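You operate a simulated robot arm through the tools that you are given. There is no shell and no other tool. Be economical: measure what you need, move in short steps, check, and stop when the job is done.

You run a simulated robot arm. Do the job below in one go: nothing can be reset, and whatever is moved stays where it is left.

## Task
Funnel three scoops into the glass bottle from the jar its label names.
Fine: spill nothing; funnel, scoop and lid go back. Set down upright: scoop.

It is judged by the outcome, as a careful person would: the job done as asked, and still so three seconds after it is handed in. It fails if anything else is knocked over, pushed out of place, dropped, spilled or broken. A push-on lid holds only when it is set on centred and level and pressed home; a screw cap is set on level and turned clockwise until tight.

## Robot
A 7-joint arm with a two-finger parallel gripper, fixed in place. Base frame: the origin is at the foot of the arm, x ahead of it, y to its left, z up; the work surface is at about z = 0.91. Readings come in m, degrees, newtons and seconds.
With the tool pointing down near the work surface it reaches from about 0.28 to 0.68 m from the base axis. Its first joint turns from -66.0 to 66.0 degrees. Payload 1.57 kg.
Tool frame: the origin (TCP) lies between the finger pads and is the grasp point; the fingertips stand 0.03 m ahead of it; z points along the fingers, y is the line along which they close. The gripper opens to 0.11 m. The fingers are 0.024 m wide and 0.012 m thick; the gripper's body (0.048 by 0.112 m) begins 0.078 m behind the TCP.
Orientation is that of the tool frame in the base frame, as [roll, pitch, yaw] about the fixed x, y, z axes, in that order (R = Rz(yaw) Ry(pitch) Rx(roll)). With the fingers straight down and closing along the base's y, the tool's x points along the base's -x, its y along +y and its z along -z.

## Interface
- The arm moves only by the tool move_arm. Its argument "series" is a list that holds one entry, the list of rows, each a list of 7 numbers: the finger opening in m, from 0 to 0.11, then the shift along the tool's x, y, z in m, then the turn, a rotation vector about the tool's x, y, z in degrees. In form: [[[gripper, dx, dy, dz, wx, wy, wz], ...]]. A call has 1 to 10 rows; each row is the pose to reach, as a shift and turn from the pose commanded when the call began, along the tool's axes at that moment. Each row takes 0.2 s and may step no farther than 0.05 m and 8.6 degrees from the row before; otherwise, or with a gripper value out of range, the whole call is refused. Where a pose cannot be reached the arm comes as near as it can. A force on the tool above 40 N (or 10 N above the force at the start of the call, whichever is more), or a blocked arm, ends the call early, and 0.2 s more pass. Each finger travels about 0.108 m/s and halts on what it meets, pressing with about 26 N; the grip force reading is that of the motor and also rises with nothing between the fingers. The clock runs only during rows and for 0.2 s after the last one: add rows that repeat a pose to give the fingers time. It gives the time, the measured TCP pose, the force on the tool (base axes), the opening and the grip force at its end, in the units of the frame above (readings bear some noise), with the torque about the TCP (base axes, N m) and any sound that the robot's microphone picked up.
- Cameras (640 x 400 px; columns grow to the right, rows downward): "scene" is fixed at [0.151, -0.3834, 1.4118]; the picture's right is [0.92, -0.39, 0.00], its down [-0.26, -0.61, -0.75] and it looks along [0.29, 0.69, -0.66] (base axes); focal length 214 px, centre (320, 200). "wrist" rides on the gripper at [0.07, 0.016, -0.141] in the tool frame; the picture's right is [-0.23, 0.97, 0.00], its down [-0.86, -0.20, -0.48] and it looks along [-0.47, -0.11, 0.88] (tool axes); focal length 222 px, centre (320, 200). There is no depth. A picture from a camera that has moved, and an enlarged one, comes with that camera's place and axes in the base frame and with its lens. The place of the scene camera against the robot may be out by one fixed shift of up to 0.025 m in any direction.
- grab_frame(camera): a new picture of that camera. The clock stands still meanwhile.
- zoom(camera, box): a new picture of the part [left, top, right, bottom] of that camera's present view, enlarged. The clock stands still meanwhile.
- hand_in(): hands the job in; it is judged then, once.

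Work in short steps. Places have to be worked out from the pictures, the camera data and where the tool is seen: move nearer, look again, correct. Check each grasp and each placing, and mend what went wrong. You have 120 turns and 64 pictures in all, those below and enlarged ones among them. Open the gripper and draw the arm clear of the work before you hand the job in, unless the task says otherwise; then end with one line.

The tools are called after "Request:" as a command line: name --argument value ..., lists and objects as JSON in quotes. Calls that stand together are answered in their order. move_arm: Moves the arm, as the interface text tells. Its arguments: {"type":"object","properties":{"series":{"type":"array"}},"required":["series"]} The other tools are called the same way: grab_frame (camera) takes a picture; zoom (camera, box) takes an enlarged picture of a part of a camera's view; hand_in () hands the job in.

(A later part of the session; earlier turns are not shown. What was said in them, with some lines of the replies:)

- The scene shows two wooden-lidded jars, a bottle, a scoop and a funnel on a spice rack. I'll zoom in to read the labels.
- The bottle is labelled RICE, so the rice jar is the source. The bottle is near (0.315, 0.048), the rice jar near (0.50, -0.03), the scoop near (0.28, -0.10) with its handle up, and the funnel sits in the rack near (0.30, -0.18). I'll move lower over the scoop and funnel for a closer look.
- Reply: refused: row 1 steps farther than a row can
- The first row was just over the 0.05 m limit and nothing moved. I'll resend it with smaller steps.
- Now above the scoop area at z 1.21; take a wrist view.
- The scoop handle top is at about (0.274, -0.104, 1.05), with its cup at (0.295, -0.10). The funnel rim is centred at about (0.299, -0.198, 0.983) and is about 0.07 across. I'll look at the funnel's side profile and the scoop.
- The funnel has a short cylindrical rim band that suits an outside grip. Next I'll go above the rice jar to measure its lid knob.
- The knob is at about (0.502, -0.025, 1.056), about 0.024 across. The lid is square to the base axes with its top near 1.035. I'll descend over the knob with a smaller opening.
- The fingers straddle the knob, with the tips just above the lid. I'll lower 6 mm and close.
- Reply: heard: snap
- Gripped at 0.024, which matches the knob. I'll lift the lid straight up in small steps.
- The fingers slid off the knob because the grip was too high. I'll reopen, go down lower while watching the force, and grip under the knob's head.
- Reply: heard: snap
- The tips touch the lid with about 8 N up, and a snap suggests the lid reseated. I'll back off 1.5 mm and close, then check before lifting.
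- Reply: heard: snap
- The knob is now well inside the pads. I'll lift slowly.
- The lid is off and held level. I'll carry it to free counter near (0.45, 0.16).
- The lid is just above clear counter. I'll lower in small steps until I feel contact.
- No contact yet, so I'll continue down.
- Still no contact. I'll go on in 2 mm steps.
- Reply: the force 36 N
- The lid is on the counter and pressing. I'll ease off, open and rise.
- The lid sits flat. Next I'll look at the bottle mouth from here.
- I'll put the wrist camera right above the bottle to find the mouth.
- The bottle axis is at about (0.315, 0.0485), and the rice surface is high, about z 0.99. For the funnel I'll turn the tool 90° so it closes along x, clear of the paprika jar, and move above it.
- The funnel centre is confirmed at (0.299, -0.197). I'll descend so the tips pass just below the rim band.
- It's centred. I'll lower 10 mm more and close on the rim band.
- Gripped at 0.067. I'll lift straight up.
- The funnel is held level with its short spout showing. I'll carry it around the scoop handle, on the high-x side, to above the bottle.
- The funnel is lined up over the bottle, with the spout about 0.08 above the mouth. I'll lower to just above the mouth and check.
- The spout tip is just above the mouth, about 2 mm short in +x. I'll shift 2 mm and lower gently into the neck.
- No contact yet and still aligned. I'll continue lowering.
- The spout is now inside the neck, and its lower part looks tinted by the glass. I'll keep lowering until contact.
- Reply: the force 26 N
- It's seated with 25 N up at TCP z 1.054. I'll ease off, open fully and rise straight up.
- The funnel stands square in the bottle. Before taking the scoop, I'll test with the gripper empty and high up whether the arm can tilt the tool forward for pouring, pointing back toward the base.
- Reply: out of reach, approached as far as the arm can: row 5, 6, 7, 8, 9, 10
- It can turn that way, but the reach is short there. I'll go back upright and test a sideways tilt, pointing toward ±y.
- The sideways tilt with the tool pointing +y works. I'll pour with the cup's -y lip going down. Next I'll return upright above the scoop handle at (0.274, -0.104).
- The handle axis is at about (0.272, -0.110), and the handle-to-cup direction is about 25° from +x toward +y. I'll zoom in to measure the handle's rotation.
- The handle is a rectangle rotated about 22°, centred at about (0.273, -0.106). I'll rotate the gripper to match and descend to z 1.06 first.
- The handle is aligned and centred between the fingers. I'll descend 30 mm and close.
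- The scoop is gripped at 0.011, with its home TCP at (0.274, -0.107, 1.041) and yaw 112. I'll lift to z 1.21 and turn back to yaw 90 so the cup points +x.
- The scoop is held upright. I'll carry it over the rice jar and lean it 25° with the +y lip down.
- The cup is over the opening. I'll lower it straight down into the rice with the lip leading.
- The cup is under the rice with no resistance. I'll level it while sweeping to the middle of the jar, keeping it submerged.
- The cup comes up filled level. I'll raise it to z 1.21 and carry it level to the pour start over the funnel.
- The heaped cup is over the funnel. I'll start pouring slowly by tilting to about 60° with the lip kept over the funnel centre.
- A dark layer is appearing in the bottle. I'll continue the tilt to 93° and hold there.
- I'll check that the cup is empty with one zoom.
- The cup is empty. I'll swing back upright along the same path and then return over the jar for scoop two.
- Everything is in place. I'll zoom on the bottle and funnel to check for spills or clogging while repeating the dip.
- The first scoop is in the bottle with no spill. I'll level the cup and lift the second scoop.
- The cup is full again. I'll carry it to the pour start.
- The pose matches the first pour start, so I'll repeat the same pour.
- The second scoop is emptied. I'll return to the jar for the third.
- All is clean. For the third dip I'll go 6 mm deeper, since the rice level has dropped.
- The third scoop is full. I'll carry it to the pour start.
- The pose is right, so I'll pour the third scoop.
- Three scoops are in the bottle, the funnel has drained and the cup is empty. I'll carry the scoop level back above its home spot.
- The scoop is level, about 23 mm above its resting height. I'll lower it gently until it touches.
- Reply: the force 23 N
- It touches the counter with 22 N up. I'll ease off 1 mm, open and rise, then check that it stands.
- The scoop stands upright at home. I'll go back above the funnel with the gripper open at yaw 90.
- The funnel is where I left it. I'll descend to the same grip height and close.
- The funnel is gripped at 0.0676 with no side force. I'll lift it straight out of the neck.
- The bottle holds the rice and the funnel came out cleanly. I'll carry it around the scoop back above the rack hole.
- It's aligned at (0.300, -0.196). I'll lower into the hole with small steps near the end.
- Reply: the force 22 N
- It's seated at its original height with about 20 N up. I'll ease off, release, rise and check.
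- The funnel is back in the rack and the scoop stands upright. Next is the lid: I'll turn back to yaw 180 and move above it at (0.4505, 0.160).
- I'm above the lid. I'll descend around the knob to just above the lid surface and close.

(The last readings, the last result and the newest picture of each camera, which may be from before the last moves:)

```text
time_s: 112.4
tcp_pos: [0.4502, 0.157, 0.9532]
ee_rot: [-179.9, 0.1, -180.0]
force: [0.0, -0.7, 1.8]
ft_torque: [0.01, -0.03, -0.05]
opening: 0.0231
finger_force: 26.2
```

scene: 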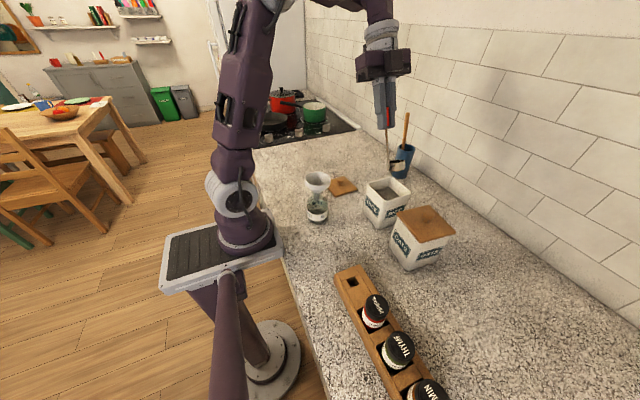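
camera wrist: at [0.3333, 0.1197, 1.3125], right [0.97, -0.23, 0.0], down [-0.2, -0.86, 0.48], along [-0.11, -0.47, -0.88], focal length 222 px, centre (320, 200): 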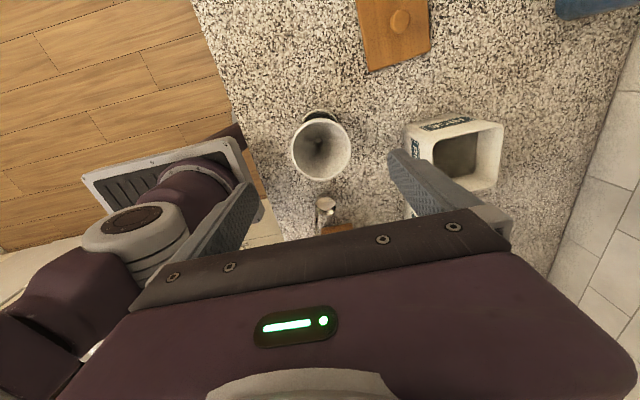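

The knob is gripped at 0.0231. I'll lift and carry the lid above the rice jar.

Request:
move_arm --series '[[[0.0, 0, 0, -0.01, 0, 0, 0], [0.0, 0, 0, -0.05, 0, 0, 0], [0.0, 0, 0, -0.1, 0, 0, 0], [0.0, 0, 0, -0.145, 0, 0, 0], [0.0, -0.005, -0.03, -0.175, 0, 0, 0], [0.0, -0.015, -0.07, -0.175, 0, 0, 0], [0.0, -0.03, -0.11, -0.175, 0, 0, 0], [0.0, -0.045, -0.15, -0.175, 0, 0, 0], [0.0, -0.051, -0.183, -0.175, 0, 0, 0], [0.0, -0.051, -0.183, -0.175, 0, 0, 0]]]'

Request:
move_arm --series '[[[0.0, 0, 0, 0.02, 0, 0, 0], [0.0, 0, 0, 0.035, 0, 0, 0], [0.0, 0, 0, 0.035, 0, 0, 0]]]'

Request:
zoom --camera "scene" --box '[345, 130, 435, 230]'

```text
time_s: 114.6
tcp_pos: [0.5003, -0.0266, 1.1258]
ee_rot: [180.0, 0.0, -179.9]
force: [0.4, -0.3, -1.1]
ft_torque: [-0.01, 0.01, -0.01]
opening: 0.0233
finger_force: 25.9
```

```text
time_s: 115.4
tcp_pos: [0.5015, -0.0237, 1.0909]
ee_rot: [-179.9, 0.0, -180.0]
force: [-0.3, 0.0, -0.8]
ft_torque: [0.0, 0.0, 0.04]
opening: 0.0234
finger_force: 26.1
```

```text
4.00 times, centred on (390, 180) of scene
camera zoom: at [0.151, -0.3834, 1.4118], right [0.92, -0.39, 0.0], down [-0.26, -0.61, -0.75], along [0.29, 0.69, -0.66], focal length 858 px, centre (40, 280)
```

zoom: 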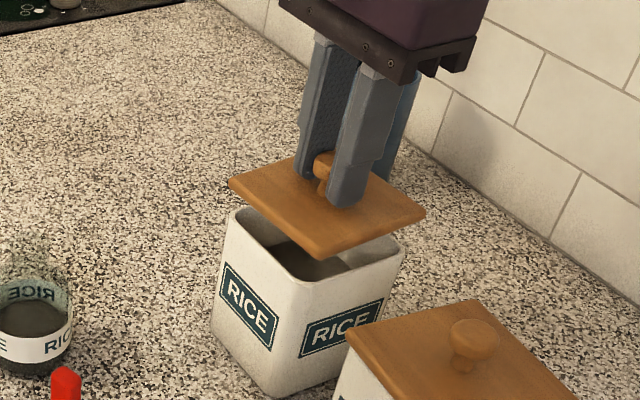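

The lid is square over the jar at the position it came from. I'll lower it and press gently until it snaps home.

Request:
move_arm --series '[[[0.0, 0, 0, 0.01, 0, 0, 0], [0.0, 0, 0, 0.017, 0, 0, 0], [0.0, 0, 0, 0.021, 0, 0, 0], [0.0, 0, 0, 0.023, 0, 0, 0], [0.0, 0, 0, 0.025, 0, 0, 0], [0.0, 0, 0, 0.027, 0, 0, 0]]]'

```text
time_s: 116.8
tcp_pos: [0.5011, -0.0237, 1.0665]
ee_rot: [-179.9, 0.2, 180.0]
force: [-11.0, 3.6, 32.0]
ft_torque: [0.02, -0.02, -0.03]
opening: 0.0236
finger_force: 26.0
heard: snap
```

It snapped at the original height. I'll press a little more to make sure it's fully home.

Request:
move_arm --series '[[[0.0, 0, 0, 0.001, 0, 0, 0], [0.0, 0, 0, 0.001, 0, 0, 0]]]'

```text
time_s: 117.4
tcp_pos: [0.5013, -0.0237, 1.0653]
ee_rot: [180.0, 0.2, -180.0]
force: [-8.2, 3.4, 33.8]
ft_torque: [0.05, -0.04, -0.06]
opening: 0.0234
finger_force: 26.1
```

It holds firm at 34 N. I'll ease off and open, then press the lid with open fingertips, because gripping the knob earlier produced a snap.

Request:
move_arm --series '[[[0.0, 0, 0, -0.002, 0, 0, 0], [0.03, 0, 0, -0.002, 0, 0, 0], [0.06, 0, 0, -0.002, 0, 0, 0], [0.06, 0, 0, -0.002, 0, 0, 0]]]'

Request:
move_arm --series '[[[0.06, 0, 0, 0.002, 0, 0, 0], [0.06, 0, 0, 0.003, 0, 0, 0], [0.06, 0, 0, 0.004, 0, 0, 0], [0.06, 0, 0, 0.005, 0, 0, 0]]]'

```text
time_s: 118.4
tcp_pos: [0.5024, -0.0238, 1.0668]
ee_rot: [180.0, -0.1, 179.9]
force: [-0.4, -0.1, -0.3]
ft_torque: [0.02, 0.03, 0.0]
opening: 0.0601
finger_force: 0.0
```

```text
time_s: 119.2
tcp_pos: [0.5019, -0.0229, 1.0648]
ee_rot: [180.0, 0.2, -180.0]
force: [-5.3, 2.6, 10.6]
ft_torque: [0.12, 0.23, -0.01]
opening: 0.06
finger_force: 0.1
stopped in row 4: the force on the tool passed its limit at 44 N (the readings are from after the stop); the commanded pose is now the measured one
```

The lid took a 44 N press with no further snap, so it's home. I'll rise clear, move back and take a final look.

Request:
move_arm --series '[[[0.06, 0, 0, -0.03, 0, 0, 0], [0.06, 0, 0, -0.075, 0, 0, 0], [0.06, 0, 0, -0.12, 0, 0, 0], [0.06, 0.03, 0.03, -0.15, 0, 0, 0], [0.08, 0.06, 0.06, -0.17, 0, 0, 0], [0.1, 0.08, 0.1, -0.18, 0, 0, 0], [0.1, 0.09, 0.14, -0.2, 0, 0, 0], [0.1, 0.09, 0.14, -0.2, 0, 0, 0]]]'

Request:
zoom --camera "scene" --box '[270, 150, 470, 310]'

```text
refused: row 4 steps farther than a row can; nothing moved
```

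```text
2.50 times, centred on (370, 230) of scene
camera zoom: at [0.1507, -0.3833, 1.4118], right [0.92, -0.39, 0.0], down [-0.26, -0.61, -0.75], along [0.29, 0.69, -0.66], focal length 536 px, centre (195, 125)
```

zoom: 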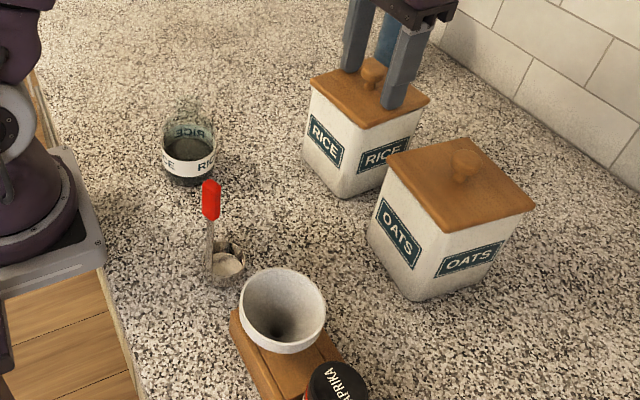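

The picture shows everything back in place. One row was too long, so I'll rise clear with smaller steps.

Request:
move_arm --series '[[[0.06, 0, 0, -0.03, 0, 0, 0], [0.06, 0, 0, -0.07, 0, 0, 0], [0.06, 0, 0, -0.11, 0, 0, 0], [0.06, 0, 0, -0.15, 0, 0, 0], [0.08, 0.02, 0.03, -0.17, 0, 0, 0], [0.1, 0.04, 0.06, -0.19, 0, 0, 0], [0.1, 0.05, 0.09, -0.2, 0, 0, 0], [0.1, 0.05, 0.09, -0.2, 0, 0, 0]]]'

```text
time_s: 121.0
tcp_pos: [0.4507, 0.0673, 1.2643]
ee_rot: [179.9, 0.1, -180.0]
force: [0.0, -0.7, 0.4]
ft_torque: [0.0, 0.02, -0.01]
opening: 0.1
finger_force: 0.1
```

The arm is clear and the gripper is open. I'll hand in.

Request:
hand_in

```text
The job is handed in.
```

I funnelled three full scoops of rice into the glass bottle and saw no spills. The lid is pressed back on the rice jar, the funnel is back in the rack, and the scoop is standing upright where it started.
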